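You operate a simulated robot arm through the tools that you are given. There is no shell and no other tool.

You run a simulated two-armed robot. Do the job below in one go: nothing can be reset, and whatever is moved stays where it is left.

TASK
Tap the top bar home, then peg it, and wipe off the glue.
Fine: the peg goes home in its hole; use the frame mallet and the glue pad, and put both back; strike no finger. What is to be rubbed or washed off counts as gone when no trace of it is left.

Only the result counts: the job must be done as asked and must still hold three seconds after the hand-in. Knocking over, shifting, dropping, spilling or breaking anything else fails it.

THE ROBOT
Two 7-joint arms with two-finger parallel grippers on one trunk that stands fixed in place. Base frame: the origin is at the foot of the trunk, x ahead of it, y to its left, z up. Lengths are in m, angles in degrees, forces in N, time in s.
The left shoulder is at [0.05, 0.209, 1.296], the right one opposite. With the tool pointing down near the work surface each hand reaches from about 0.1 to 0.86 m from the base axis, measured 20 degrees to its own side. Payload 4.4 kg a hand.
The tool frame of a hand sits at the grasp point between the pads (the TCP): z along the fingers, y along the line on which they close. The tips reach 0.023 m beyond it. Largest opening 0.094 m; finger width 0.038, thickness 0.01; the body of the gripper, 0.054 by 0.096 m, starts 0.039 m behind the TCP.
Orientation is told as [roll, pitch, yaw] about the base's x, y, z axes, in that order, counted from this pose: with the fingers straight down and closing along the base's y, the tool's x points along the base's -x, its y along +y and its z along -z.

THE INTERFACE
- The arms move only by the tool send_rows. It takes "left_moves", "right_moves" or both (then of equal length, played together; a hand with none holds still); each is a list of rows, each an object (a shift or turn left out is 0, a gripper value left out holds the last) with "delta_pos": the shift along the base's x, y, z in cm, a list of three; "angular": the turn, a rotation vector about the base's x, y, z in degrees, a list of three; "gripper": the opening in per cent of the stroke, from 0 (shut) to 100 (fully open). In form: [{"delta_pos": [tx, ty, tz], "angular": [rx, ry, rz], "gripper": gripper}, ...]. A call has 1 to 20 rows; each row is the pose to reach, as a shift and turn from the pose commanded when the call began. Rows are played at 5 a second. More than 0.05 m and 8.6 degrees between two rows, or a gripper value outside its range, and nothing of the call is played. A pose out of reach is approached as far as the arm can. The call stops where the force on the tool passes 40 N (or 10 N more than at its start, if that is more) or the arm is blocked; 0.2 s more then pass. Each finger travels about 0.108 m/s and halts on what it meets, pressing with about 40 N; the grip force reading is that of the motor and also rises with nothing between the fingers. The clock runs only during rows and for 0.2 s after the last one: add rows that repeat a pose to give the fingers time. The reply holds the time, the measured pose of the TCP, the force on the tool along the base axes, the opening and the grip force, in the units named above and with some noise, with the torque about the TCP (base axes, N m) and any sound that the robot's microphone picked up, and new pictures: "pictures" is both (left out), scene, wrist or none (wrist: the cameras of the hands that moved).
- Cameras (640 x 400 px; columns grow to the right, rows downward): "scene" is now at [0.1558, 0.0301, 1.4832]; the picture's right is [0.45, -0.90, 0.00], its down [-0.44, -0.22, -0.87] and it looks along [0.78, 0.39, -0.49] (base axes); focal length 285 px, centre (320, 200). "left" rides on the left gripper at [0.087, -0.016, -0.075] in its tool frame; the picture's right is [0.18, 0.98, 0.00], its down [-0.58, 0.11, -0.81] and it looks along [-0.79, 0.15, 0.59] (tool axes); focal length 243 px, centre (320, 200). "right" rides on the right gripper at [0.086, 0.016, -0.074] in its tool frame; the picture's right is [-0.18, 0.98, 0.00], its down [-0.58, -0.11, -0.81] and it looks along [-0.79, -0.15, 0.59] (tool axes); focal length 243 px, centre (320, 200). There is no depth. A picture from a camera that has moved, and an enlarged one, comes with that camera's place and axes in the base frame and with its lens. The place of the scene camera against the robot may be out by one fixed shift of up to 0.025 m in any direction.
- move_column(by): slides the trunk up (or, below 0, down) by that many m; the arms and the scene camera ride with it, the base frame stays. It gives what a move gives, with no picture.
- head_to(pan, tilt): turns the head with the scene camera to pan (to the left, within 80 degrees either way) and tilt (down, from -29 to 69), counted from straight ahead of the robot. It gives what a move gives, and a new picture of the scene camera.
- enlarge(camera, box): a new picture of the part [left, top, right, bottom] of that camera's present view, enlarged. The clock stands still meanwhile.
- close_job(): hands the job in; it is judged then, once.

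Nothing tells you positions but the pictures and the camera data. Unless the task says otherwise, let go and move clear before handing in.

The tools are called after ">>>" by a JSON object that holds its "api" and its "payload". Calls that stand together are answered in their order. send_rows: Moves the arms, as the interface text tells. Its arguments: {"type":"object","properties":{"left_moves":{"type":"array"},"right_moves":{"type":"array"},"pictures":{"type":"string","enum":["both","scene","wrist","none"]}},"required":[]} The other tools are called the same way: move_column (by) slides the trunk up or down; head_to (pan, tilt) turns the head that bears the scene camera; enlarge (camera, box) takes an enlarged picture of a part of a camera's view; close_job () hands the job in.

At the start:

```text
clock: 0.0
left_position: [0.3571, 0.4673, 1.3512]
left_orientation: [0.1, 0.0, 0.2]
left_wrist_force: [-0.5, -0.3, 0.3]
left_wrist_torque: [0.0, 0.0, -0.01]
left_grip_width: 0.0939
left_grasp_force: 0.1
right_position: [0.4321, 0.0193, 1.3537]
right_orientation: [0.0, 0.0, 0.0]
right_wrist_force: [-0.1, 0.0, 0.1]
right_wrist_torque: [-0.03, -0.01, -0.01]
right_grip_width: 0.094
right_grasp_force: 0.0
trunk travel left (down, up): [-0.375, 0.188]
head pan, tilt: [26.5, 29.3]
```

scene: 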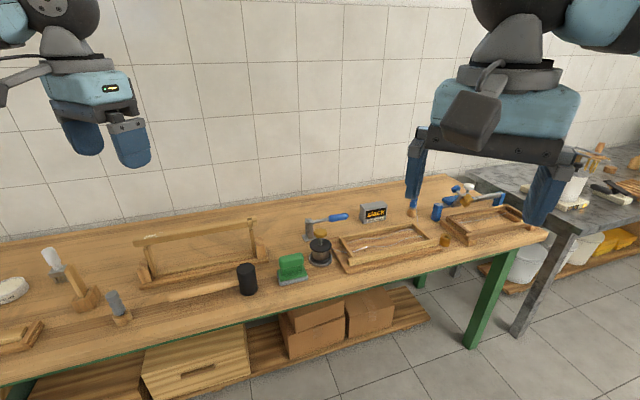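
right: 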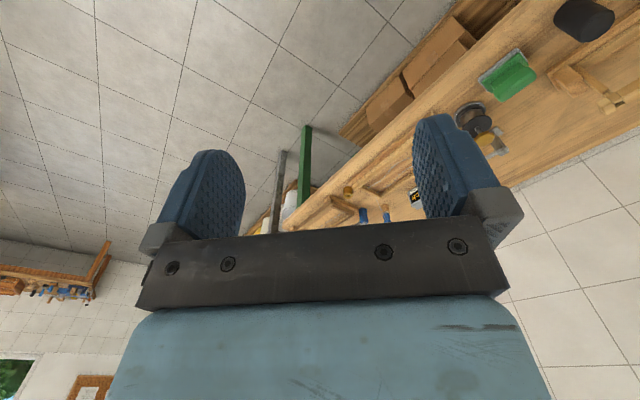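
left: 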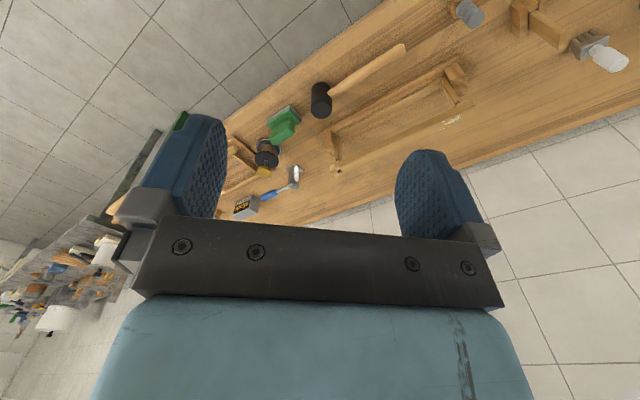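

I see a bench with a wooden frame whose top bar sits between two posts, a black-headed mallet, a green pad and other tools. I will look closer first before moving anything.

>>> {"api": "enlarge", "payload": {"camera": "scene", "box": [100, 190, 300, 315]}}

>>> {"api": "enlarge", "payload": {"camera": "scene", "box": [260, 180, 460, 305]}}

>>> {"api": "enlarge", "payload": {"camera": "scene", "box": [0, 220, 200, 345]}}

>>> {"api": "enlarge", "payload": {"camera": "scene", "box": [400, 150, 640, 300]}}

```text
3.20 times, centred on (200, 252) of scene
camera zoom: at [0.1558, 0.0301, 1.4832], right [0.45, -0.9, 0.0], down [-0.44, -0.22, -0.87], along [0.78, 0.39, -0.49], focal length 913 px, centre (704, 32)
```

zoom: 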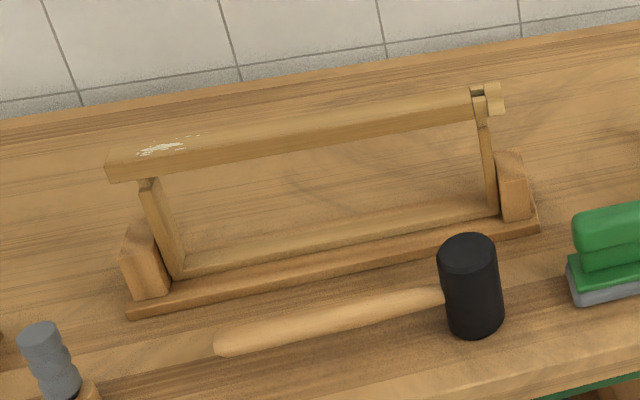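

```text
3.20 times, centred on (360, 242) of scene
camera zoom: at [0.1558, 0.0301, 1.4832], right [0.45, -0.9, 0.0], down [-0.44, -0.22, -0.87], along [0.78, 0.39, -0.49], focal length 913 px, centre (192, 64)
```

zoom: 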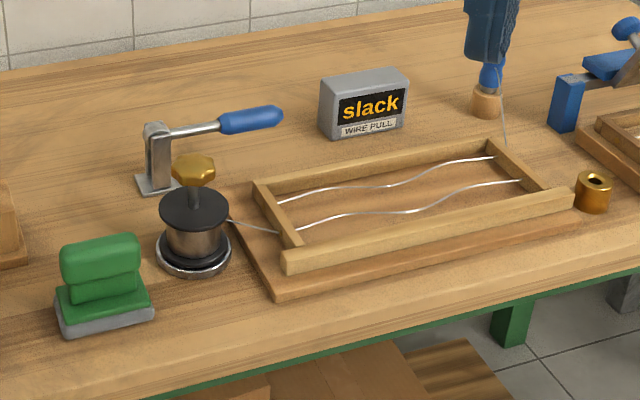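

```text
3.20 times, centred on (100, 282) of scene
camera zoom: at [0.1558, 0.0301, 1.4832], right [0.45, -0.9, 0.0], down [-0.44, -0.22, -0.87], along [0.78, 0.39, -0.49], focal length 913 px, centre (1024, -64)
```

zoom: 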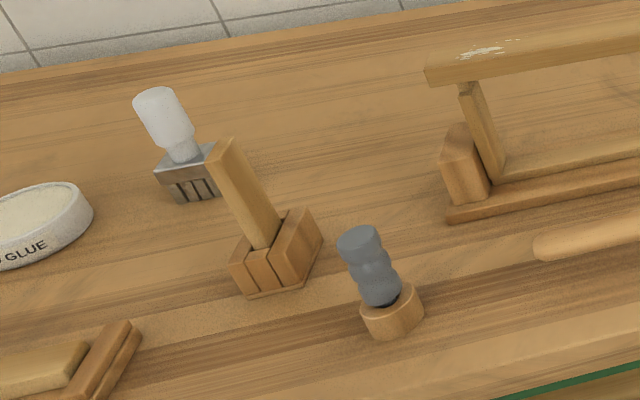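

```text
2.67 times, centred on (520, 225) of scene
camera zoom: at [0.1558, 0.0301, 1.4832], right [0.45, -0.9, 0.0], down [-0.44, -0.22, -0.87], along [0.78, 0.39, -0.49], focal length 761 px, centre (-213, 133)
```

zoom: 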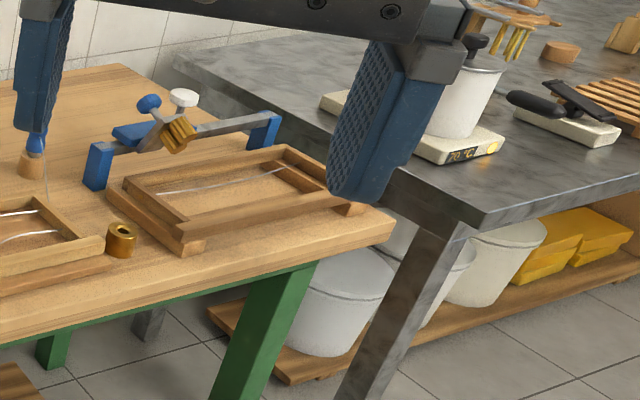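

The frame stands in a jig with its top bar sitting high; I still have to find the peg and its hole. I turn the head toward the frame and the left end of the bench.

>>> {"api": "head_to", "payload": {"pan": 50, "tilt": 40}}

```text
clock: 0.9
left_position: [0.3576, 0.4679, 1.3514]
left_orientation: [0.0, 0.0, 0.0]
left_wrist_force: [0.5, -0.2, -0.3]
left_wrist_torque: [-0.04, -0.02, 0.02]
left_grip_width: 0.0938
left_grasp_force: 0.0
right_position: [0.4326, 0.0194, 1.3518]
right_orientation: [0.1, 0.1, 0.0]
right_wrist_force: [-0.9, -0.1, 0.0]
right_wrist_torque: [0.01, -0.02, 0.04]
right_grip_width: 0.0943
right_grasp_force: 0.1
trunk travel left (down, up): [-0.375, 0.188]
head pan, tilt: [50.0, 40.0]
camera scene: at [0.1293, 0.0548, 1.4667], right [0.77, -0.64, 0.0], down [-0.41, -0.49, -0.77], along [0.49, 0.59, -0.64], focal length 285 px, centre (320, 200)
```

scene: 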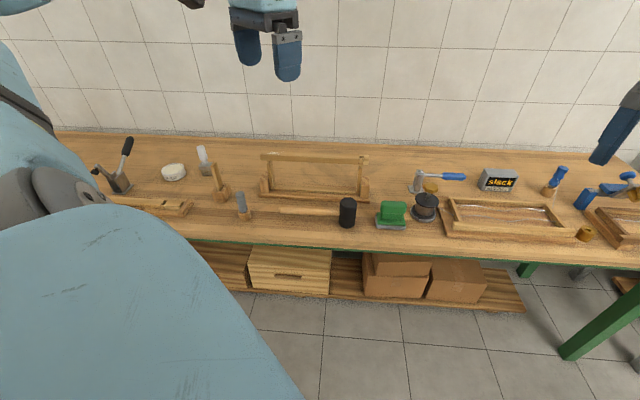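

>>> {"api": "enlarge", "payload": {"camera": "scene", "box": [80, 130, 240, 230]}}

>>> {"api": "enlarge", "payload": {"camera": "scene", "box": [230, 140, 390, 240]}}

>>> {"api": "enlarge", "payload": {"camera": "scene", "box": [330, 150, 490, 250]}}

>>> {"api": "enlarge", "payload": {"camera": "scene", "box": [250, 145, 320, 190]}}

>>> {"api": "enlarge", "payload": {"camera": "scene", "box": [320, 145, 390, 190]}}

```text
4.00 times, centred on (160, 180) of scene
camera zoom: at [0.1293, 0.0548, 1.4667], right [0.77, -0.64, 0.0], down [-0.41, -0.49, -0.77], along [0.49, 0.59, -0.64], focal length 1142 px, centre (960, 280)
```

zoom: 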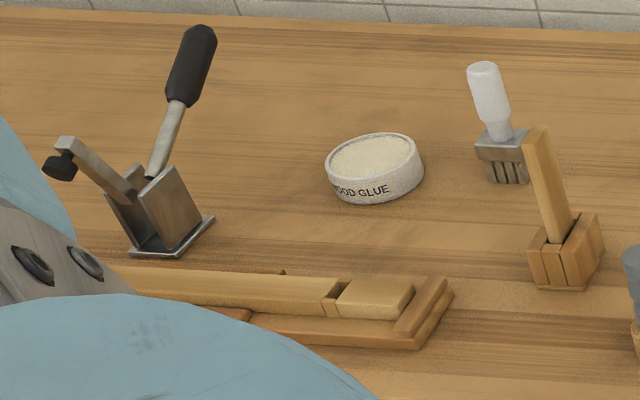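

```text
4.00 times, centred on (310, 190) of scene
camera zoom: at [0.1293, 0.0548, 1.4667], right [0.77, -0.64, 0.0], down [-0.41, -0.49, -0.77], along [0.49, 0.59, -0.64], focal length 1142 px, centre (360, 240)
```

zoom: 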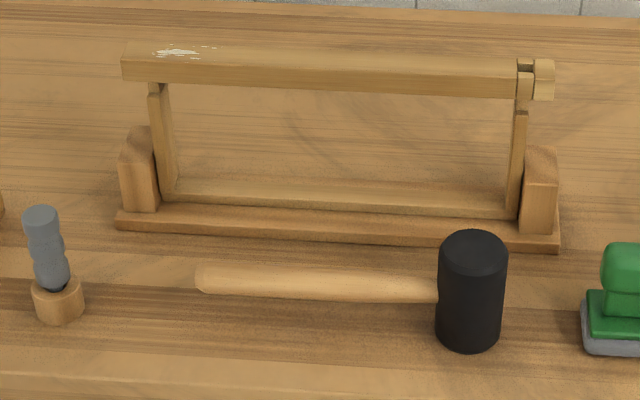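

```text
4.00 times, centred on (410, 200) of scene
camera zoom: at [0.1293, 0.0548, 1.4667], right [0.77, -0.64, 0.0], down [-0.41, -0.49, -0.77], along [0.49, 0.59, -0.64], focal length 1142 px, centre (-40, 200)
```

zoom: 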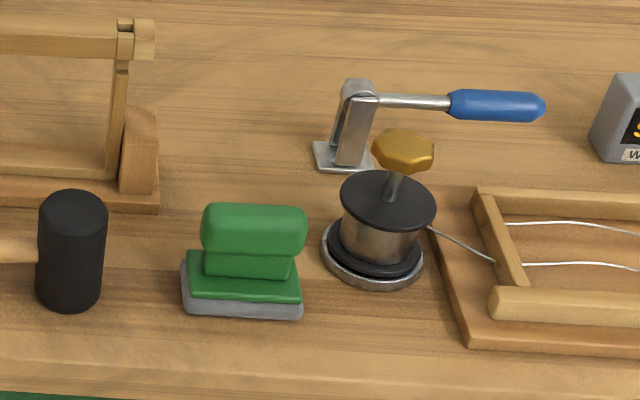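

```text
8.89 times, centred on (285, 168) of scene
camera zoom: at [0.1293, 0.0548, 1.4667], right [0.77, -0.64, 0.0], down [-0.41, -0.49, -0.77], along [0.49, 0.59, -0.64], focal length 2537 px, centre (631, 489)
```

zoom: 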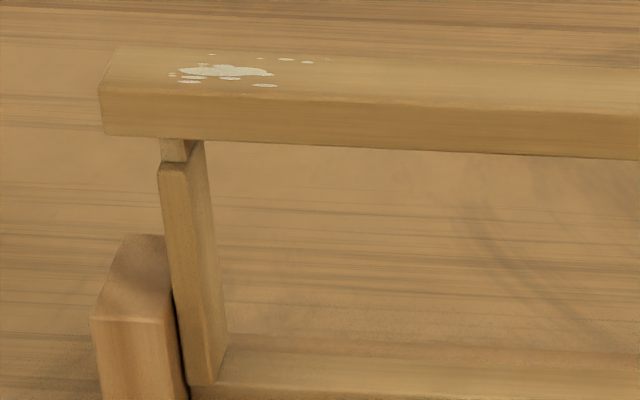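

```text
8.89 times, centred on (355, 168) of scene
camera zoom: at [0.1293, 0.0548, 1.4667], right [0.77, -0.64, 0.0], down [-0.41, -0.49, -0.77], along [0.49, 0.59, -0.64], focal length 2537 px, centre (9, 489)
```

zoom: 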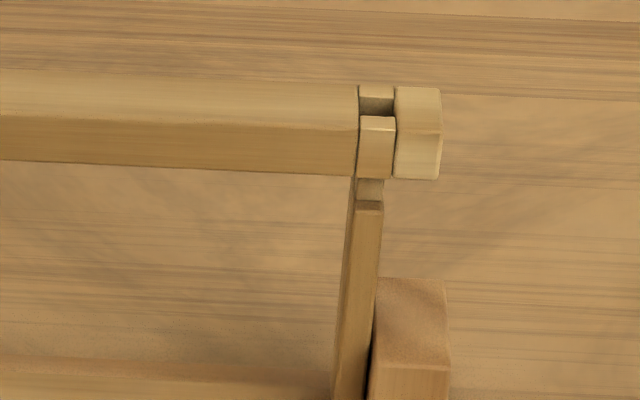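

The top bar's left end overhangs its post and has white glue on top; the right end shows a notch with a gap. I enlarge the standing stick, the grey thing and the blue thing, and bring the left hand over for a closer look.

>>> {"api": "enlarge", "payload": {"camera": "scene", "box": [190, 140, 262, 225]}}

>>> {"api": "enlarge", "payload": {"camera": "scene", "box": [530, 150, 640, 240]}}

>>> {"api": "send_rows", "payload": {"left_moves": [{"delta_pos": [2, 1, -4]}, {"delta_pos": [4, 2, -8]}, {"delta_pos": [6, 3, -12]}, {"delta_pos": [8, 4, -16]}, {"delta_pos": [10, 5, -20]}, {"delta_pos": [10, 5, -20]}], "pictures": "wrist"}}

```text
4.71 times, centred on (226, 182) of scene
camera zoom: at [0.1293, 0.0548, 1.4667], right [0.77, -0.64, 0.0], down [-0.41, -0.49, -0.77], along [0.49, 0.59, -0.64], focal length 1343 px, centre (762, 282)
```

zoom: 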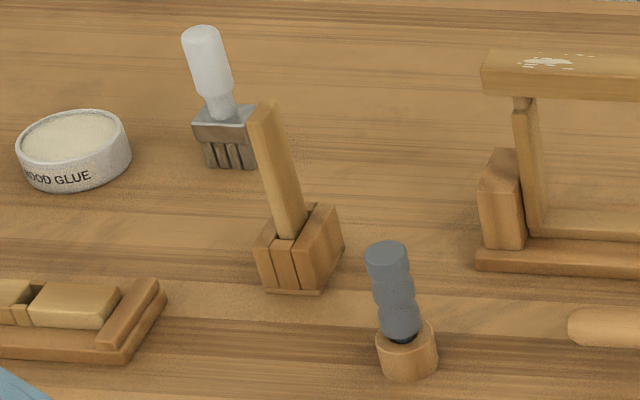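

```text
4.44 times, centred on (585, 195) of scene
camera zoom: at [0.1293, 0.0548, 1.4667], right [0.77, -0.64, 0.0], down [-0.41, -0.49, -0.77], along [0.49, 0.59, -0.64], focal length 1268 px, centre (-858, 222)
```

zoom: 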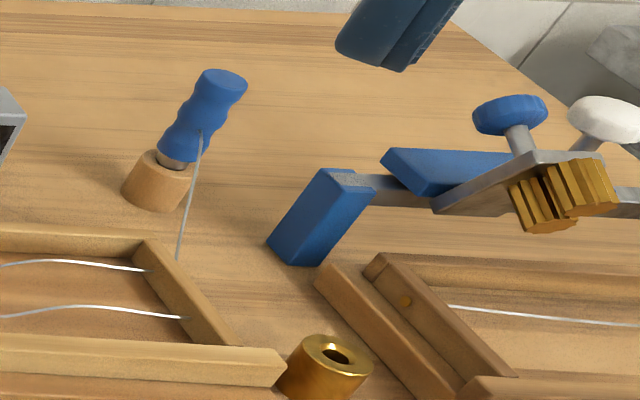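

```text
clock: 2.3
left_position: [0.4583, 0.5176, 1.1506]
left_orientation: [0.0, -0.1, 0.0]
left_wrist_force: [-0.2, -0.1, 0.0]
left_wrist_torque: [-0.02, 0.0, -0.03]
left_grip_width: 0.0937
left_grasp_force: 0.0
right_position: [0.4312, 0.0189, 1.3535]
right_orientation: [0.0, 0.0, 0.0]
right_wrist_force: [-0.3, 0.0, -0.1]
right_wrist_torque: [-0.03, -0.02, 0.0]
right_grip_width: 0.0941
right_grasp_force: 0.1
trunk travel left (down, up): [-0.375, 0.188]
head pan, tilt: [50.0, 40.0]
camera left: at [0.3724, 0.5006, 1.2264], right [-0.18, 0.98, 0.0], down [0.58, 0.11, 0.81], along [0.79, 0.15, -0.59], focal length 243 px, centre (320, 200)
```

left: 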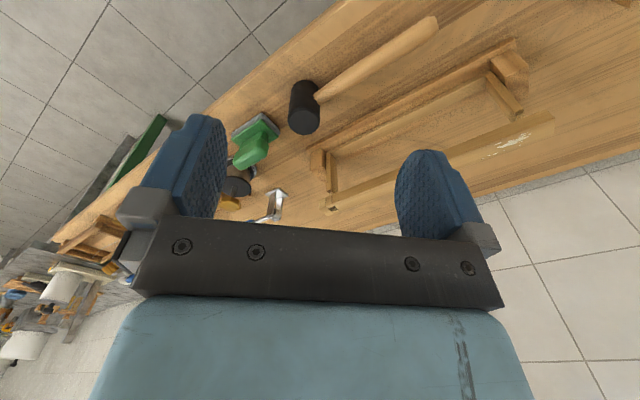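

The left wrist camera gives a usable second view; the handle end of the mallet triangulates to about (0.46, 0.675, 0.84). I enlarge this wrist view for precise pixel points.

>>> {"api": "enlarge", "payload": {"camera": "left", "box": [220, 0, 420, 125]}}

>>> {"api": "enlarge", "payload": {"camera": "left", "box": [440, 20, 600, 170]}}

>>> {"api": "enlarge", "payload": {"camera": "left", "box": [290, 120, 400, 240]}}

```text
3.20 times, centred on (320, 62) of left
camera zoom: at [0.3724, 0.5006, 1.2264], right [-0.18, 0.98, 0.0], down [0.58, 0.11, 0.81], along [0.79, 0.15, -0.59], focal length 776 px, centre (320, 640)
```

zoom: 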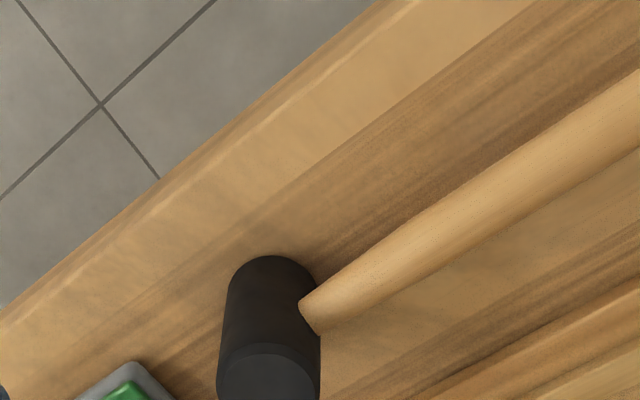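

```text
2.67 times, centred on (520, 95) of left
camera zoom: at [0.3724, 0.5006, 1.2264], right [-0.18, 0.98, 0.0], down [0.58, 0.11, 0.81], along [0.79, 0.15, -0.59], focal length 647 px, centre (-213, 480)
```

zoom: 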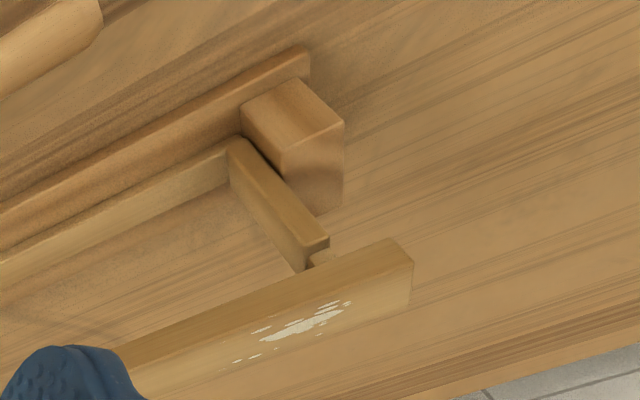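

```text
3.33 times, centred on (345, 180) of left
camera zoom: at [0.3724, 0.5006, 1.2264], right [-0.18, 0.98, 0.0], down [0.58, 0.11, 0.81], along [0.79, 0.15, -0.59], focal length 809 px, centre (237, 267)
```

zoom: 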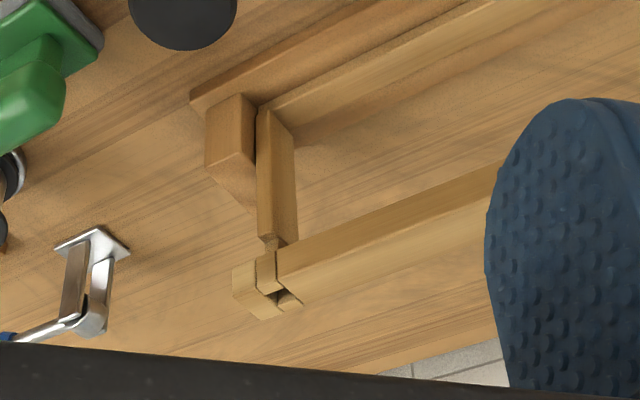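

The top bar runs along the bench from about (0.51, 0.82) to (0.79, 0.59), so the left arm must do the work. I move the left hand left and yaw it to look closely at the standing stick and the grey thing.

>>> {"api": "send_rows", "payload": {"left_moves": [{"delta_pos": [-3, 3.5, 0], "angular": [0, 0, 7]}, {"delta_pos": [-6, 7, 0], "angular": [0, 0, 14]}, {"delta_pos": [-9, 10.5, 0], "angular": [0, 0, 21]}, {"delta_pos": [-12, 14, -2], "angular": [0, 0, 28]}, {"delta_pos": [-14, 17, -4], "angular": [0, 0, 35]}, {"delta_pos": [-16, 20, -6], "angular": [0, 0, 42]}, {"delta_pos": [-16, 20, -6], "angular": [0, 0, 42]}], "pictures": "wrist"}}

>>> {"api": "enlarge", "payload": {"camera": "left", "box": [220, 0, 420, 220]}}

```text
refused: row 4 steps farther than a row can; nothing moved
```

```text
1.82 times, centred on (320, 110) of left
camera zoom: at [0.3724, 0.5006, 1.2264], right [-0.18, 0.98, 0.0], down [0.58, 0.11, 0.81], along [0.79, 0.15, -0.59], focal length 441 px, centre (320, 364)
```

zoom: 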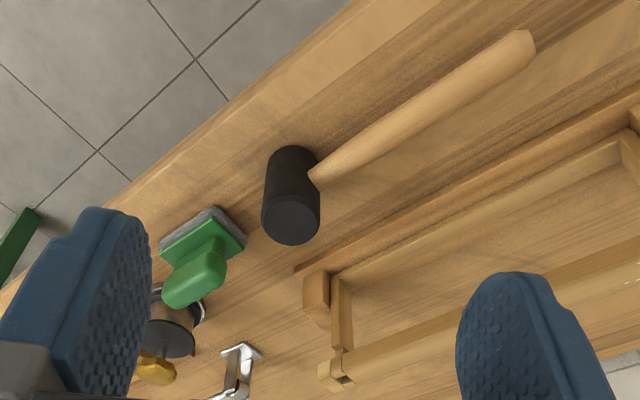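

One row stepped too far; I split the move into shorter steps and repeat it.

>>> {"api": "send_rows", "payload": {"left_moves": [{"delta_pos": [-2, 2.5, -0.7], "angular": [0, 0, 5]}, {"delta_pos": [-4, 5, -1.4], "angular": [0, 0, 10]}, {"delta_pos": [-6, 7.5, -2.1], "angular": [0, 0, 15]}, {"delta_pos": [-8, 10, -2.8], "angular": [0, 0, 20]}, {"delta_pos": [-10, 12.5, -3.5], "angular": [0, 0, 25]}, {"delta_pos": [-12, 15, -4.2], "angular": [0, 0, 30]}, {"delta_pos": [-14, 17.5, -5], "angular": [0, 0, 35]}, {"delta_pos": [-16, 20, -6], "angular": [0, 0, 40]}, {"delta_pos": [-16, 20, -6], "angular": [0, 0, 40]}], "pictures": "wrist"}}

>>> {"api": "enlarge", "payload": {"camera": "left", "box": [220, 0, 420, 220]}}

```text
clock: 4.3
left_position: [0.2937, 0.716, 1.089]
left_orientation: [0.0, 0.0, 40.1]
left_wrist_force: [0.6, 1.7, -0.1]
left_wrist_torque: [0.02, -0.01, 0.01]
left_grip_width: 0.0941
left_grasp_force: 0.0
right_position: [0.4329, 0.0189, 1.3534]
right_orientation: [0.0, 0.0, 0.0]
right_wrist_force: [-0.4, -0.1, 0.4]
right_wrist_torque: [-0.02, -0.01, 0.0]
right_grip_width: 0.0938
right_grasp_force: 0.0
trunk travel left (down, up): [-0.375, 0.188]
head pan, tilt: [50.0, 40.0]
camera left: at [0.2393, 0.6476, 1.1639], right [-0.77, 0.63, 0.0], down [0.37, 0.46, 0.81], along [0.51, 0.62, -0.59], focal length 243 px, centre (320, 200)
```

left: 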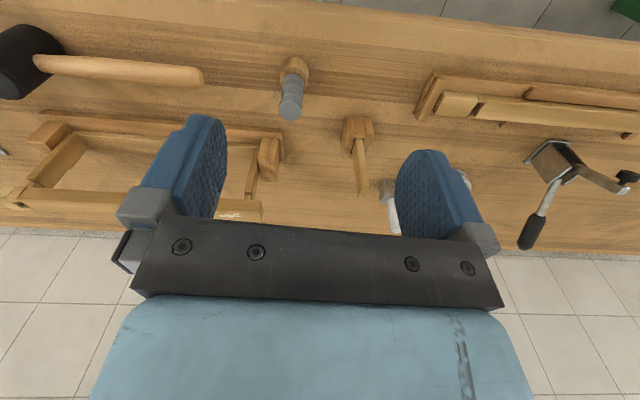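

```text
1.82 times, centred on (320, 110) of left
camera zoom: at [0.2393, 0.6476, 1.1639], right [-0.77, 0.63, 0.0], down [0.37, 0.46, 0.81], along [0.51, 0.62, -0.59], focal length 441 px, centre (320, 364)
```

zoom: 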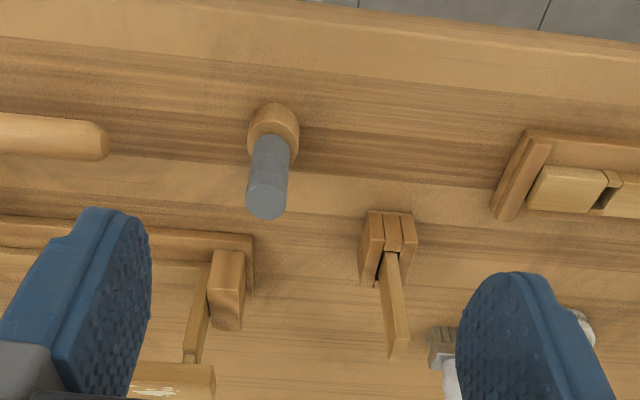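

>>> {"api": "enlarge", "payload": {"camera": "left", "box": [320, 100, 400, 200]}}

>>> {"api": "enlarge", "payload": {"camera": "left", "box": [260, 40, 340, 130]}}

>>> {"api": "enlarge", "payload": {"camera": "left", "box": [400, 60, 640, 210]}}

>>> {"api": "enlarge", "payload": {"camera": "left", "box": [0, 110, 120, 230]}}

```text
4.00 times, centred on (360, 150) of left
camera zoom: at [0.2393, 0.6476, 1.1639], right [-0.77, 0.63, 0.0], down [0.37, 0.46, 0.81], along [0.51, 0.62, -0.59], focal length 970 px, centre (160, 400)
```

zoom: 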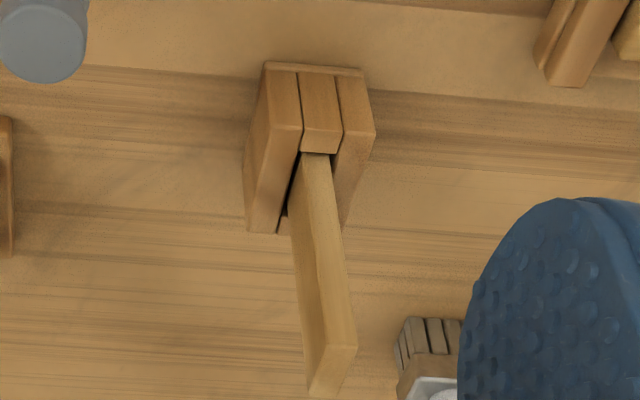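

```text
4.44 times, centred on (300, 85) of left
camera zoom: at [0.2393, 0.6476, 1.1639], right [-0.77, 0.63, 0.0], down [0.37, 0.46, 0.81], along [0.51, 0.62, -0.59], focal length 1078 px, centre (409, 711)
```

zoom: 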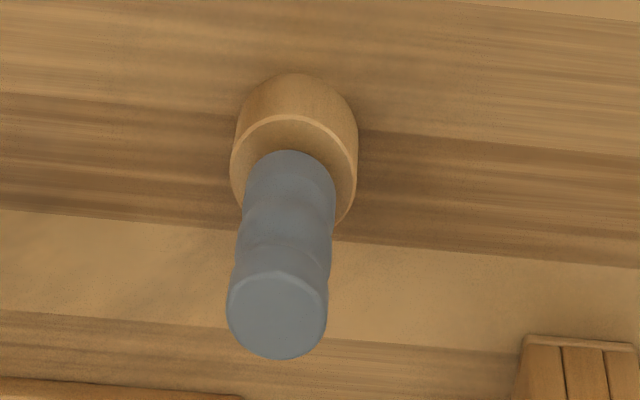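

```text
2.67 times, centred on (520, 135) of left
camera zoom: at [0.2393, 0.6476, 1.1639], right [-0.77, 0.63, 0.0], down [0.37, 0.46, 0.81], along [0.51, 0.62, -0.59], focal length 647 px, centre (-213, 373)
```

zoom: 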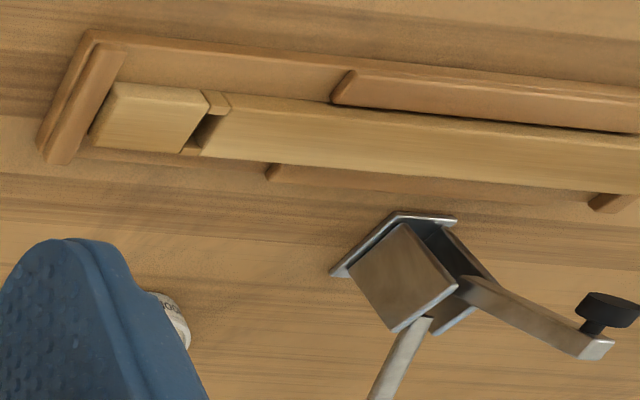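

```text
3.33 times, centred on (60, 170) of left
camera zoom: at [0.2393, 0.6476, 1.1639], right [-0.77, 0.63, 0.0], down [0.37, 0.46, 0.81], along [0.51, 0.62, -0.59], focal length 809 px, centre (1187, 300)
```

zoom: 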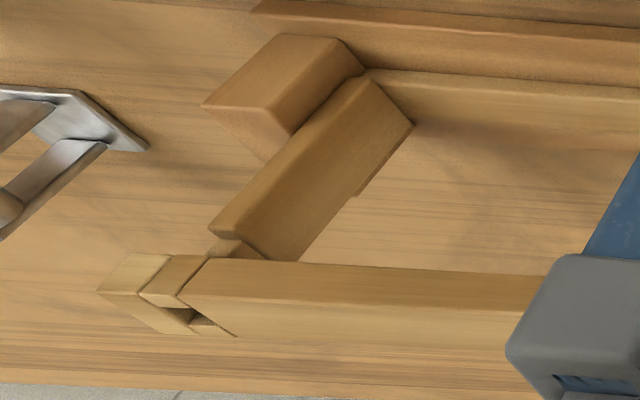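

The hole in the top bar's right end triangulates to about (0.739, 0.595, 0.969), and a flat stick about 12 cm long stands in a slotted block near (0.37, 0.92). I now bring the wrist camera above the right end of the bar, tilted down, to look into that hole.

>>> {"api": "send_rows", "payload": {"left_moves": [{"delta_pos": [3.5, -2.2, 2], "angular": [-1.3, 1.5, 0]}, {"delta_pos": [7, -4.4, 4], "angular": [-2.6, 3, 0]}, {"delta_pos": [10.5, -6.6, 6], "angular": [-3.9, 4.6, 0]}, {"delta_pos": [14, -8.8, 8], "angular": [-5.2, 6.1, 0]}, {"delta_pos": [17.5, -11, 8], "angular": [-6.5, 7.6, 0]}, {"delta_pos": [21, -13.2, 8], "angular": [-7.8, 9.2, 0]}, {"delta_pos": [24.5, -15.4, 8], "angular": [-9.1, 10.7, 0]}, {"delta_pos": [28, -17.6, 8], "angular": [-10.4, 12.2, 0]}, {"delta_pos": [31.5, -19.8, 8], "angular": [-11.7, 13.7, 0]}, {"delta_pos": [35, -22.7, 8], "angular": [-12.9, 15.3, 0]}, {"delta_pos": [35, -22.7, 8], "angular": [-12.9, 15.3, 0]}], "pictures": "wrist"}}

>>> {"api": "enlarge", "payload": {"camera": "left", "box": [240, 40, 400, 200]}}

```text
clock: 6.7
left_position: [0.6462, 0.4905, 1.1729]
left_orientation: [0.0, 20.0, 40.0]
left_wrist_force: [-0.4, -0.4, 0.0]
left_wrist_torque: [-0.01, -0.06, -0.01]
left_grip_width: 0.0938
left_grasp_force: 0.0
right_position: [0.4324, 0.019, 1.354]
right_orientation: [-0.1, -0.2, -0.1]
right_wrist_force: [0.2, -0.3, 0.2]
right_wrist_torque: [-0.02, -0.01, 0.02]
right_grip_width: 0.094
right_grasp_force: 0.0
trunk travel left (down, up): [-0.375, 0.188]
head pan, tilt: [50.0, 40.0]
camera left: at [0.6143, 0.4425, 1.2723], right [-0.77, 0.64, 0.06], down [0.56, 0.61, 0.56], along [0.32, 0.46, -0.83], focal length 243 px, centre (320, 200)
```

left: 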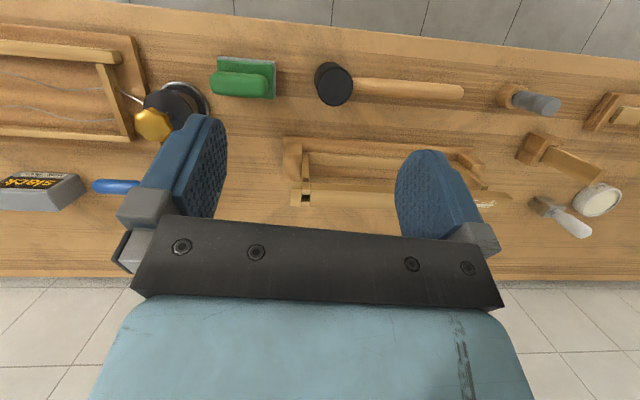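

```text
2.50 times, centred on (320, 120) of left
camera zoom: at [0.6143, 0.4425, 1.2723], right [-0.77, 0.64, 0.06], down [0.56, 0.61, 0.56], along [0.32, 0.46, -0.83], focal length 606 px, centre (320, 400)
```

zoom: 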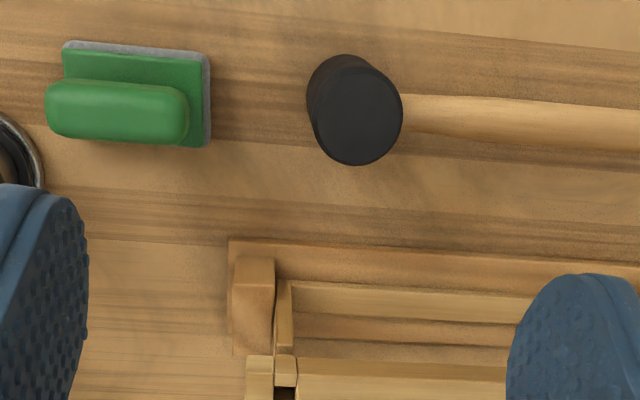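

This steeper view shows the hole, the mallet and the green pad well. I enlarge the hole, and the rest of the bar.

>>> {"api": "enlarge", "payload": {"camera": "left", "box": [275, 170, 339, 210]}}

>>> {"api": "enlarge", "payload": {"camera": "left", "box": [470, 60, 630, 240]}}

>>> {"api": "enlarge", "payload": {"camera": "left", "box": [200, 40, 360, 140]}}

```text
10.00 times, centred on (307, 190) of left
camera zoom: at [0.6143, 0.4425, 1.2723], right [-0.77, 0.64, 0.06], down [0.56, 0.61, 0.56], along [0.32, 0.46, -0.83], focal length 2426 px, centre (450, 300)
```

zoom: 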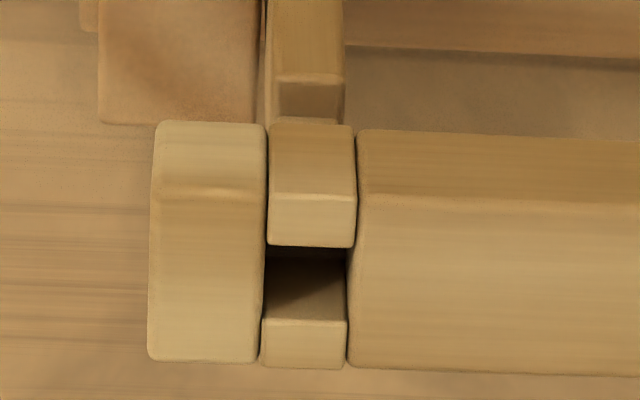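

```text
2.22 times, centred on (550, 150) of left
camera zoom: at [0.6143, 0.4425, 1.2723], right [-0.77, 0.64, 0.06], down [0.56, 0.61, 0.56], along [0.32, 0.46, -0.83], focal length 539 px, centre (-191, 311)
```

zoom: 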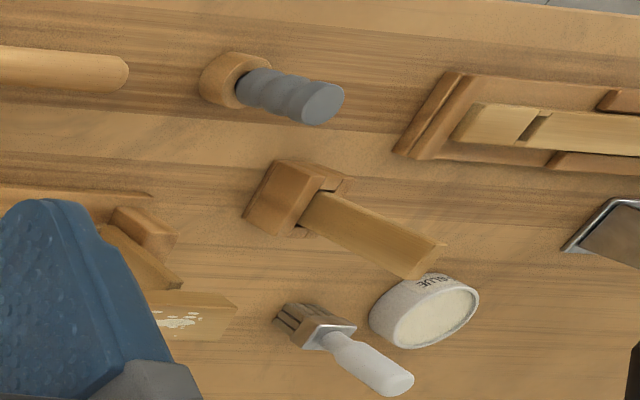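

```text
4.00 times, centred on (280, 90) of left
camera zoom: at [0.6143, 0.4425, 1.2723], right [-0.77, 0.64, 0.06], down [0.56, 0.61, 0.56], along [0.32, 0.46, -0.83], focal length 970 px, centre (480, 640)
```

zoom: 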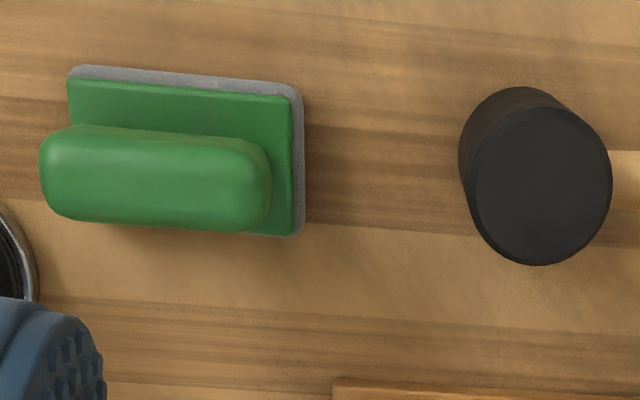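

The hole is a roughly 1.25 cm square slot, matching the stick's section, so the standing stick is the peg. I take finer looks at the handle, the glue end and the stick from here.

>>> {"api": "enlarge", "payload": {"camera": "left", "box": [310, 50, 480, 130]}}

>>> {"api": "enlarge", "payload": {"camera": "left", "box": [505, 110, 625, 200]}}

>>> {"api": "enlarge", "payload": {"camera": "left", "box": [450, 140, 530, 220]}}

```text
3.76 times, centred on (395, 90) of left
camera zoom: at [0.6143, 0.4425, 1.2723], right [-0.77, 0.64, 0.06], down [0.56, 0.61, 0.56], along [0.32, 0.46, -0.83], focal length 913 px, centre (38, 614)
```

zoom: 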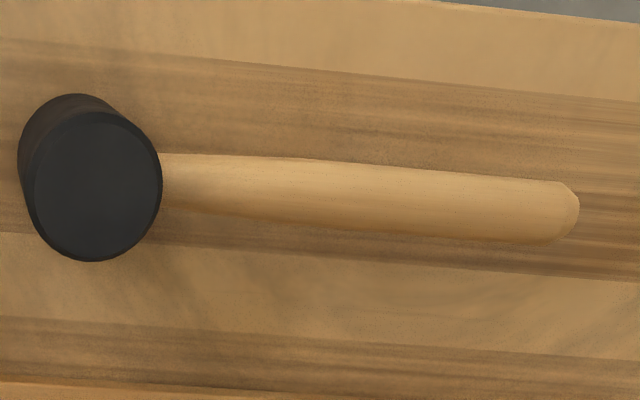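

```text
4.44 times, centred on (565, 155) of left
camera zoom: at [0.6143, 0.4425, 1.2723], right [-0.77, 0.64, 0.06], down [0.56, 0.61, 0.56], along [0.32, 0.46, -0.83], focal length 1078 px, centre (-769, 400)
```

zoom: 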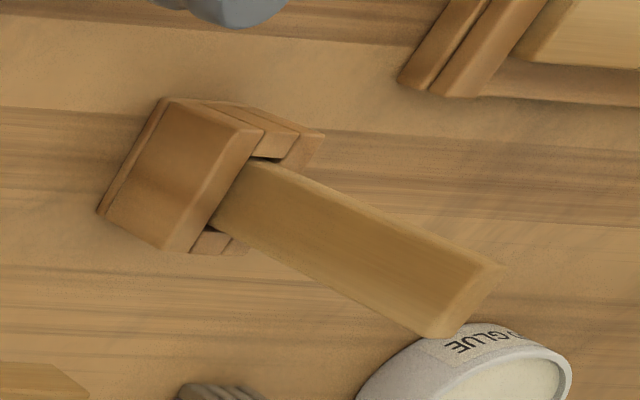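

```text
5.00 times, centred on (490, 180) of left
camera zoom: at [0.6143, 0.4425, 1.2723], right [-0.77, 0.64, 0.06], down [0.56, 0.61, 0.56], along [0.32, 0.46, -0.83], focal length 1213 px, centre (-530, 300)
```

zoom: 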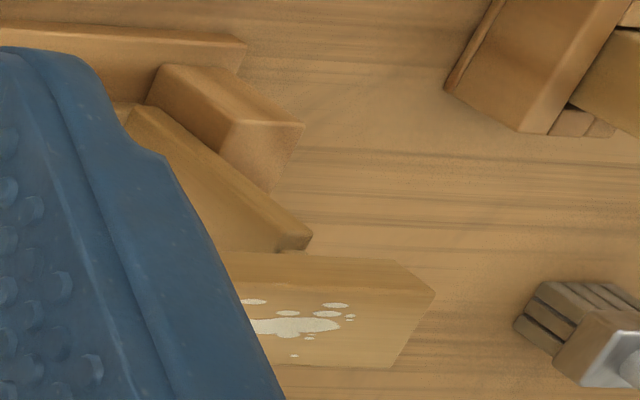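

The stick turns out about 3 cm wide, a spare side bar, so it is not the peg. The grey ribbed thing in its wooden cup at about (0.379, 0.760) lies in line with the mallet and pad, so I go look at it closely.

>>> {"api": "send_rows", "payload": {"left_moves": [{"delta_pos": [-3.3, 1.8, -1.9], "angular": [1.4, -1.5, 0.5]}, {"delta_pos": [-6.6, 3.6, -3.8], "angular": [2.7, -2.9, 1]}, {"delta_pos": [-9.9, 5.4, -5.6], "angular": [4.1, -4.4, 1.5]}, {"delta_pos": [-13.2, 7.2, -7.5], "angular": [5.4, -5.9, 2]}, {"delta_pos": [-16.5, 8.9, -9.4], "angular": [6.8, -7.4, 2.5]}, {"delta_pos": [-19.8, 10.7, -11.3], "angular": [8.2, -8.8, 3]}, {"delta_pos": [-23.1, 12.5, -13.2], "angular": [9.5, -10.3, 3.5]}, {"delta_pos": [-26.4, 14.3, -15], "angular": [10.9, -11.8, 4]}, {"delta_pos": [-29.7, 16.1, -16.9], "angular": [12.2, -13.2, 4.5]}, {"delta_pos": [-33.2, 17.8, -18.8], "angular": [13.6, -14.7, 5]}, {"delta_pos": [-33.2, 17.8, -18.8], "angular": [13.6, -14.7, 5]}], "pictures": "wrist"}}

>>> {"api": "enlarge", "payload": {"camera": "left", "box": [260, 40, 400, 200]}}

```text
clock: 9.1
left_position: [0.3137, 0.6666, 0.9822]
left_orientation: [0.0, -0.1, 45.1]
left_wrist_force: [0.7, 0.4, -0.7]
left_wrist_torque: [-0.01, 0.02, 0.01]
left_grip_width: 0.094
left_grasp_force: 0.2
right_position: [0.4338, 0.0194, 1.3524]
right_orientation: [0.0, 0.1, 0.1]
right_wrist_force: [0.5, -0.1, 0.0]
right_wrist_torque: [0.02, 0.02, 0.01]
right_grip_width: 0.094
right_grasp_force: 0.1
trunk travel left (down, up): [-0.375, 0.188]
head pan, tilt: [50.0, 40.0]
camera left: at [0.2644, 0.5938, 1.0568], right [-0.83, 0.56, 0.0], down [0.33, 0.49, 0.81], along [0.45, 0.67, -0.59], focal length 243 px, centre (320, 200)
```

left: 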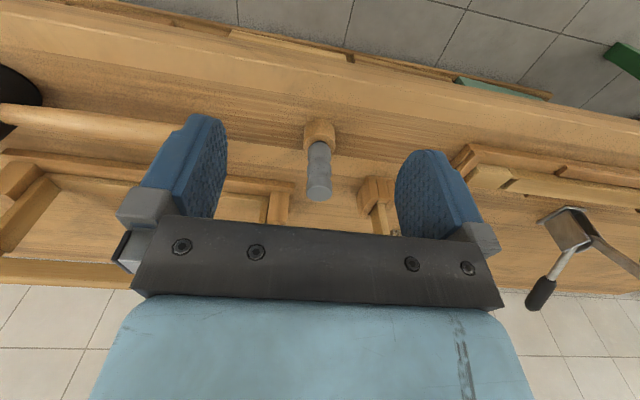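

```text
2.50 times, centred on (330, 120) of left
camera zoom: at [0.2644, 0.5938, 1.0568], right [-0.83, 0.56, 0.0], down [0.33, 0.49, 0.81], along [0.45, 0.67, -0.59], focal length 606 px, centre (295, 400)
```

zoom: 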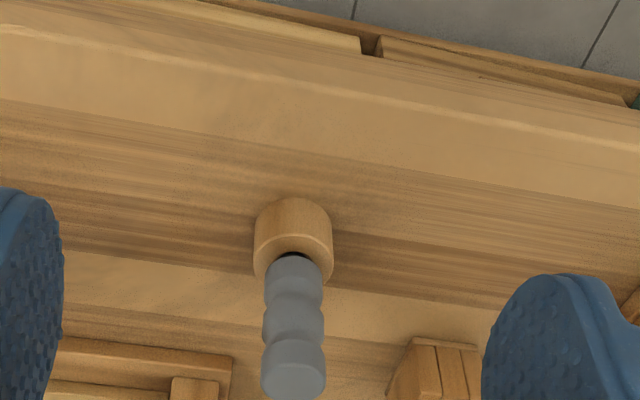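

>>> {"api": "enlarge", "payload": {"camera": "left", "box": [288, 110, 352, 205]}}

>>> {"api": "enlarge", "payload": {"camera": "left", "box": [440, 130, 640, 240]}}

```text
4.21 times, centred on (320, 158) of left
camera zoom: at [0.2644, 0.5938, 1.0568], right [-0.83, 0.56, 0.0], down [0.33, 0.49, 0.81], along [0.45, 0.67, -0.59], focal length 1022 px, centre (320, 379)
```

zoom: 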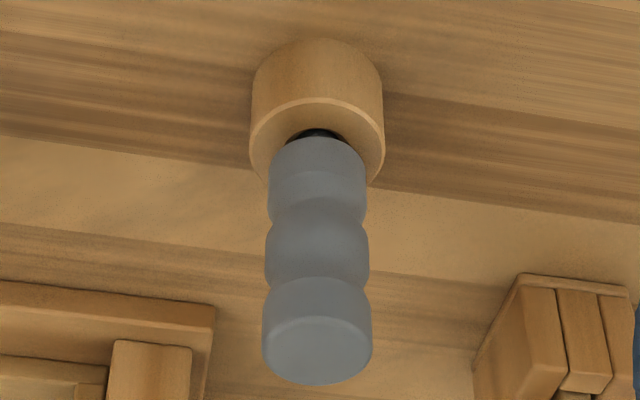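

```text
3.20 times, centred on (540, 185) of left
camera zoom: at [0.2644, 0.5938, 1.0568], right [-0.83, 0.56, 0.0], down [0.33, 0.49, 0.81], along [0.45, 0.67, -0.59], focal length 776 px, centre (-384, 248)
```

zoom: 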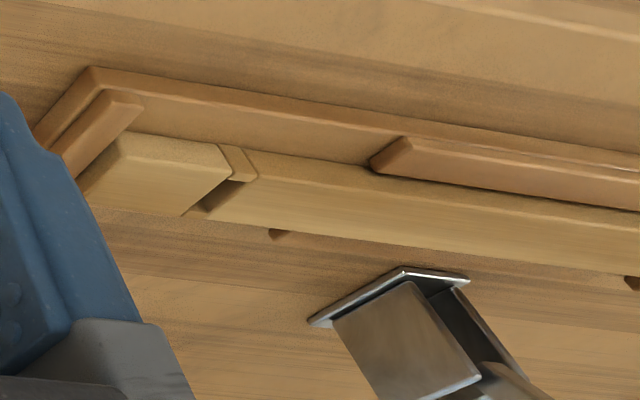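

The grey thing is a ribbed grip with a dark shank seated in a wooden cup, likely the peg. Before deciding I look around for any other peg, mallet or pad candidates.

>>> {"api": "head_to", "payload": {"pan": 20, "tilt": 40}}

>>> {"api": "enlarge", "payload": {"camera": "scene", "box": [200, 60, 420, 200]}}

>>> {"api": "head_to", "payload": {"pan": -25, "tilt": 35}}

>>> {"api": "head_to", "payload": {"pan": 75, "tilt": 35}}

```text
clock: 10.0
left_position: [0.3141, 0.666, 0.9835]
left_orientation: [0.0, 0.0, 45.2]
left_wrist_force: [0.0, -0.2, 0.6]
left_wrist_torque: [0.01, -0.01, -0.01]
left_grip_width: 0.0939
left_grasp_force: 0.0
right_position: [0.4334, 0.0192, 1.3532]
right_orientation: [0.0, 0.0, 0.0]
right_wrist_force: [0.5, 0.7, -0.1]
right_wrist_torque: [0.01, 0.01, 0.02]
right_grip_width: 0.0938
right_grasp_force: 0.0
trunk travel left (down, up): [-0.375, 0.188]
head pan, tilt: [20.0, 40.0]
camera scene: at [0.1545, 0.0189, 1.4667], right [0.34, -0.94, 0.0], down [-0.6, -0.22, -0.77], along [0.72, 0.26, -0.64], focal length 285 px, centre (320, 200)
```

scene: 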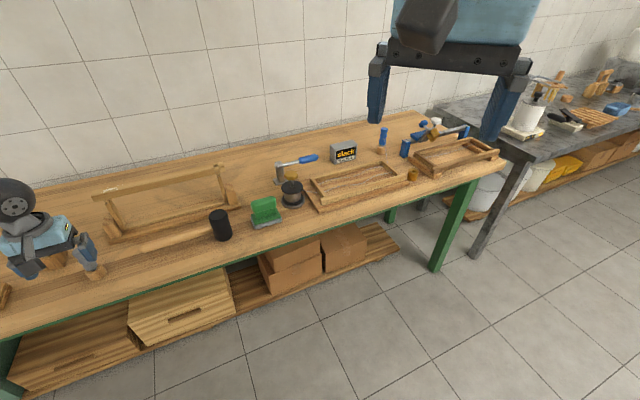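

```text
2.86 times, centred on (310, 130) of scene
camera zoom: at [0.1545, 0.0189, 1.4667], right [0.34, -0.94, 0.0], down [-0.6, -0.22, -0.77], along [0.72, 0.26, -0.64], focal length 815 px, centre (349, 400)
```

zoom: 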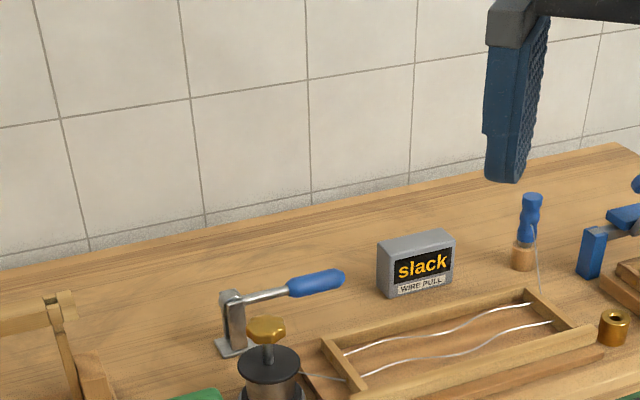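

```text
clock: 11.1
left_position: [0.3134, 0.6661, 0.9832]
left_orientation: [0.0, 0.0, 45.1]
left_wrist_force: [-0.7, 0.1, -0.3]
left_wrist_torque: [0.0, 0.04, 0.03]
left_grip_width: 0.0941
left_grasp_force: 0.1
right_position: [0.4325, 0.0192, 1.3529]
right_orientation: [0.0, 0.0, 0.0]
right_wrist_force: [0.2, -0.2, 0.8]
right_wrist_torque: [-0.05, 0.01, 0.03]
right_grip_width: 0.094
right_grasp_force: 0.1
trunk travel left (down, up): [-0.375, 0.188]
head pan, tilt: [-25.0, 35.0]
camera scene: at [0.1545, -0.0474, 1.4742], right [-0.42, -0.91, 0.0], down [-0.52, 0.24, -0.82], along [0.74, -0.35, -0.57], focal length 285 px, centre (320, 200)
```

scene: 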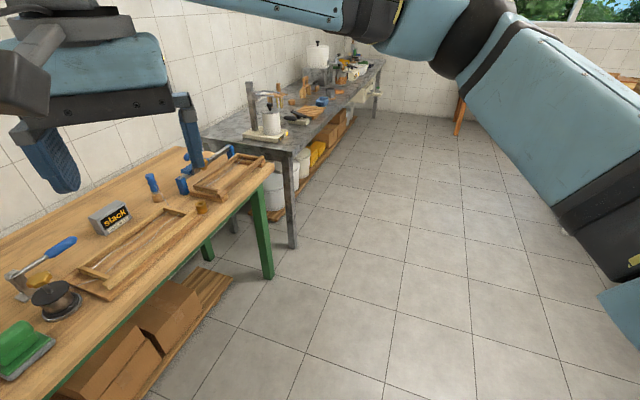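

```text
clock: 12.9
left_position: [0.3138, 0.6658, 0.9829]
left_orientation: [0.0, -0.1, 45.1]
left_wrist_force: [0.1, -0.5, 0.1]
left_wrist_torque: [0.0, -0.03, 0.0]
left_grip_width: 0.094
left_grasp_force: 0.1
right_position: [0.433, 0.0181, 1.3534]
right_orientation: [-0.1, 0.0, 0.0]
right_wrist_force: [-0.9, 0.3, 0.6]
right_wrist_torque: [-0.01, -0.01, -0.02]
right_grip_width: 0.0937
right_grasp_force: 0.0
trunk travel left (down, up): [-0.375, 0.188]
head pan, tilt: [75.0, 35.0]
camera scene: at [0.0975, 0.0747, 1.4742], right [0.97, -0.26, 0.0], down [-0.15, -0.55, -0.82], along [0.21, 0.79, -0.57], focal length 285 px, centre (320, 200)
```

scene: 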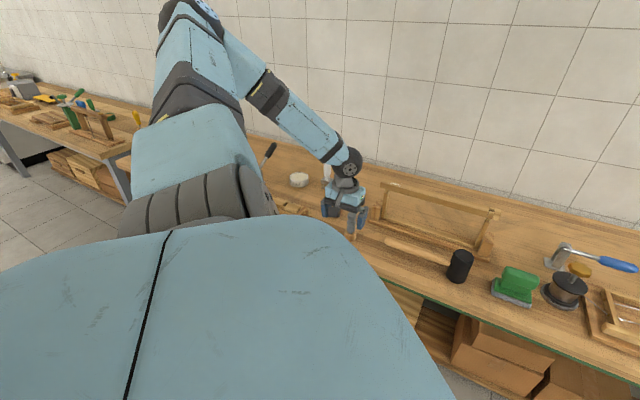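

Grey peg, mallet and green pad all stand in one row in front of the frame, so they belong to this job: peg about (0.379, 0.760), mallet head (0.619, 0.522), pad (0.727, 0.428). I raise the left hand, turn it to grip across the mallet handle, and lower the trunk a little for better reach.

>>> {"api": "send_rows", "payload": {"left_moves": [{"delta_pos": [2, -1, 3.5], "angular": [0, 0, -8]}, {"delta_pos": [4, -2, 7], "angular": [0, 0, -16]}, {"delta_pos": [6, -3, 10], "angular": [0, 0, -24]}, {"delta_pos": [8, -4, 13], "angular": [0, 0, -32]}, {"delta_pos": [10, -5, 16], "angular": [0, 0, -40]}, {"delta_pos": [12, -6, 19], "angular": [0, 0, -48]}, {"delta_pos": [15, -7, 20], "angular": [0, 0, -56]}, {"delta_pos": [18, -8, 20], "angular": [0, 0, -64]}, {"delta_pos": [21, -8.5, 20], "angular": [0, 0, -72]}, {"delta_pos": [23.5, -8.7, 20], "angular": [0, 0, -80]}, {"delta_pos": [25.2, -8.8, 20], "angular": [0, 0, -87.5]}, {"delta_pos": [25.2, -8.8, 20], "angular": [0, 0, -90]}], "pictures": "none"}}

>>> {"api": "move_column", "payload": {"by": -0.1}}

>>> {"api": "head_to", "payload": {"pan": 50, "tilt": 35}}

>>> {"api": "enlarge", "payload": {"camera": "left", "box": [0, 0, 640, 400]}}

```text
clock: 15.5
left_position: [0.5678, 0.5822, 1.1835]
left_orientation: [0.0, 0.0, -44.9]
left_wrist_force: [-0.1, -0.7, 0.4]
left_wrist_torque: [0.02, -0.03, -0.02]
left_grip_width: 0.0939
left_grasp_force: 0.1
right_position: [0.4318, 0.0188, 1.3536]
right_orientation: [0.0, -0.1, -0.1]
right_wrist_force: [-0.2, 0.0, -0.2]
right_wrist_torque: [-0.01, 0.02, 0.04]
right_grip_width: 0.094
right_grasp_force: 0.2
trunk travel left (down, up): [-0.375, 0.188]
head pan, tilt: [75.0, 35.0]
```

```text
clock: 16.8
left_position: [0.5673, 0.581, 1.0835]
left_orientation: [0.1, 0.1, -44.9]
left_wrist_force: [-0.2, -0.3, -0.1]
left_wrist_torque: [0.01, -0.01, 0.02]
left_grip_width: 0.0939
left_grasp_force: 0.1
right_position: [0.432, 0.018, 1.2536]
right_orientation: [-0.1, 0.0, -0.1]
right_wrist_force: [0.0, -0.7, 0.3]
right_wrist_torque: [0.03, -0.02, 0.01]
right_grip_width: 0.0938
right_grasp_force: 0.0
trunk travel left (down, up): [-0.275, 0.288]
head pan, tilt: [75.0, 35.0]
```

```text
clock: 17.7
left_position: [0.5671, 0.5818, 1.0837]
left_orientation: [0.1, 0.0, -45.0]
left_wrist_force: [0.3, 0.2, 0.3]
left_wrist_torque: [0.02, -0.01, 0.02]
left_grip_width: 0.0939
left_grasp_force: 0.0
right_position: [0.4319, 0.0178, 1.2534]
right_orientation: [0.0, 0.0, 0.1]
right_wrist_force: [0.5, -0.4, 0.3]
right_wrist_torque: [-0.02, -0.01, -0.02]
right_grip_width: 0.094
right_grasp_force: 0.0
trunk travel left (down, up): [-0.275, 0.288]
head pan, tilt: [50.0, 35.0]
camera scene: at [0.1311, 0.0572, 1.3742], right [0.77, -0.64, 0.0], down [-0.37, -0.44, -0.82], along [0.53, 0.63, -0.57], focal length 285 px, centre (320, 200)
```

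scene: 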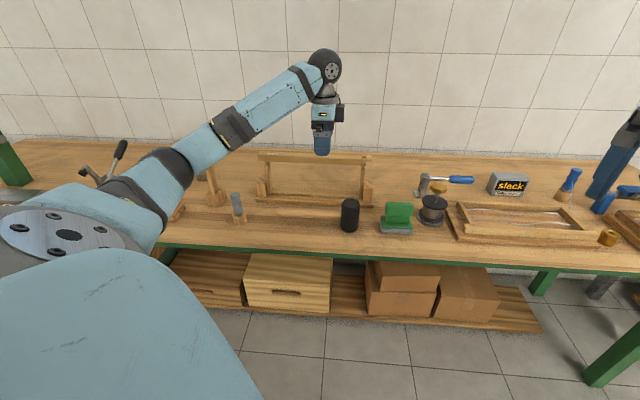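

```text
1.00 times, centred on (320, 200) of left (not enlarged: the box is as wide or as high as the picture)
camera zoom: at [0.4951, 0.6311, 1.1575], right [0.56, 0.83, 0.0], down [0.49, -0.33, 0.81], along [0.67, -0.45, -0.59], focal length 243 px, centre (320, 200)
```

zoom: 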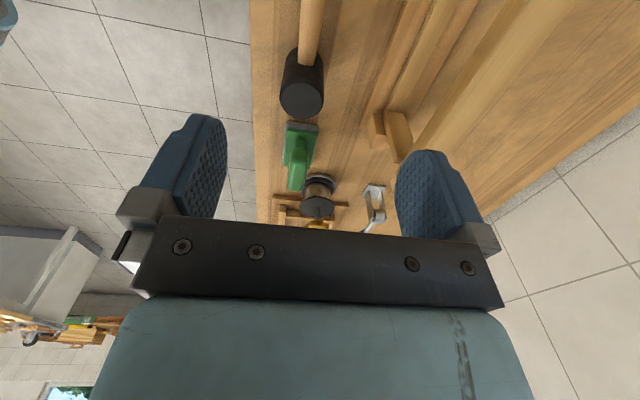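

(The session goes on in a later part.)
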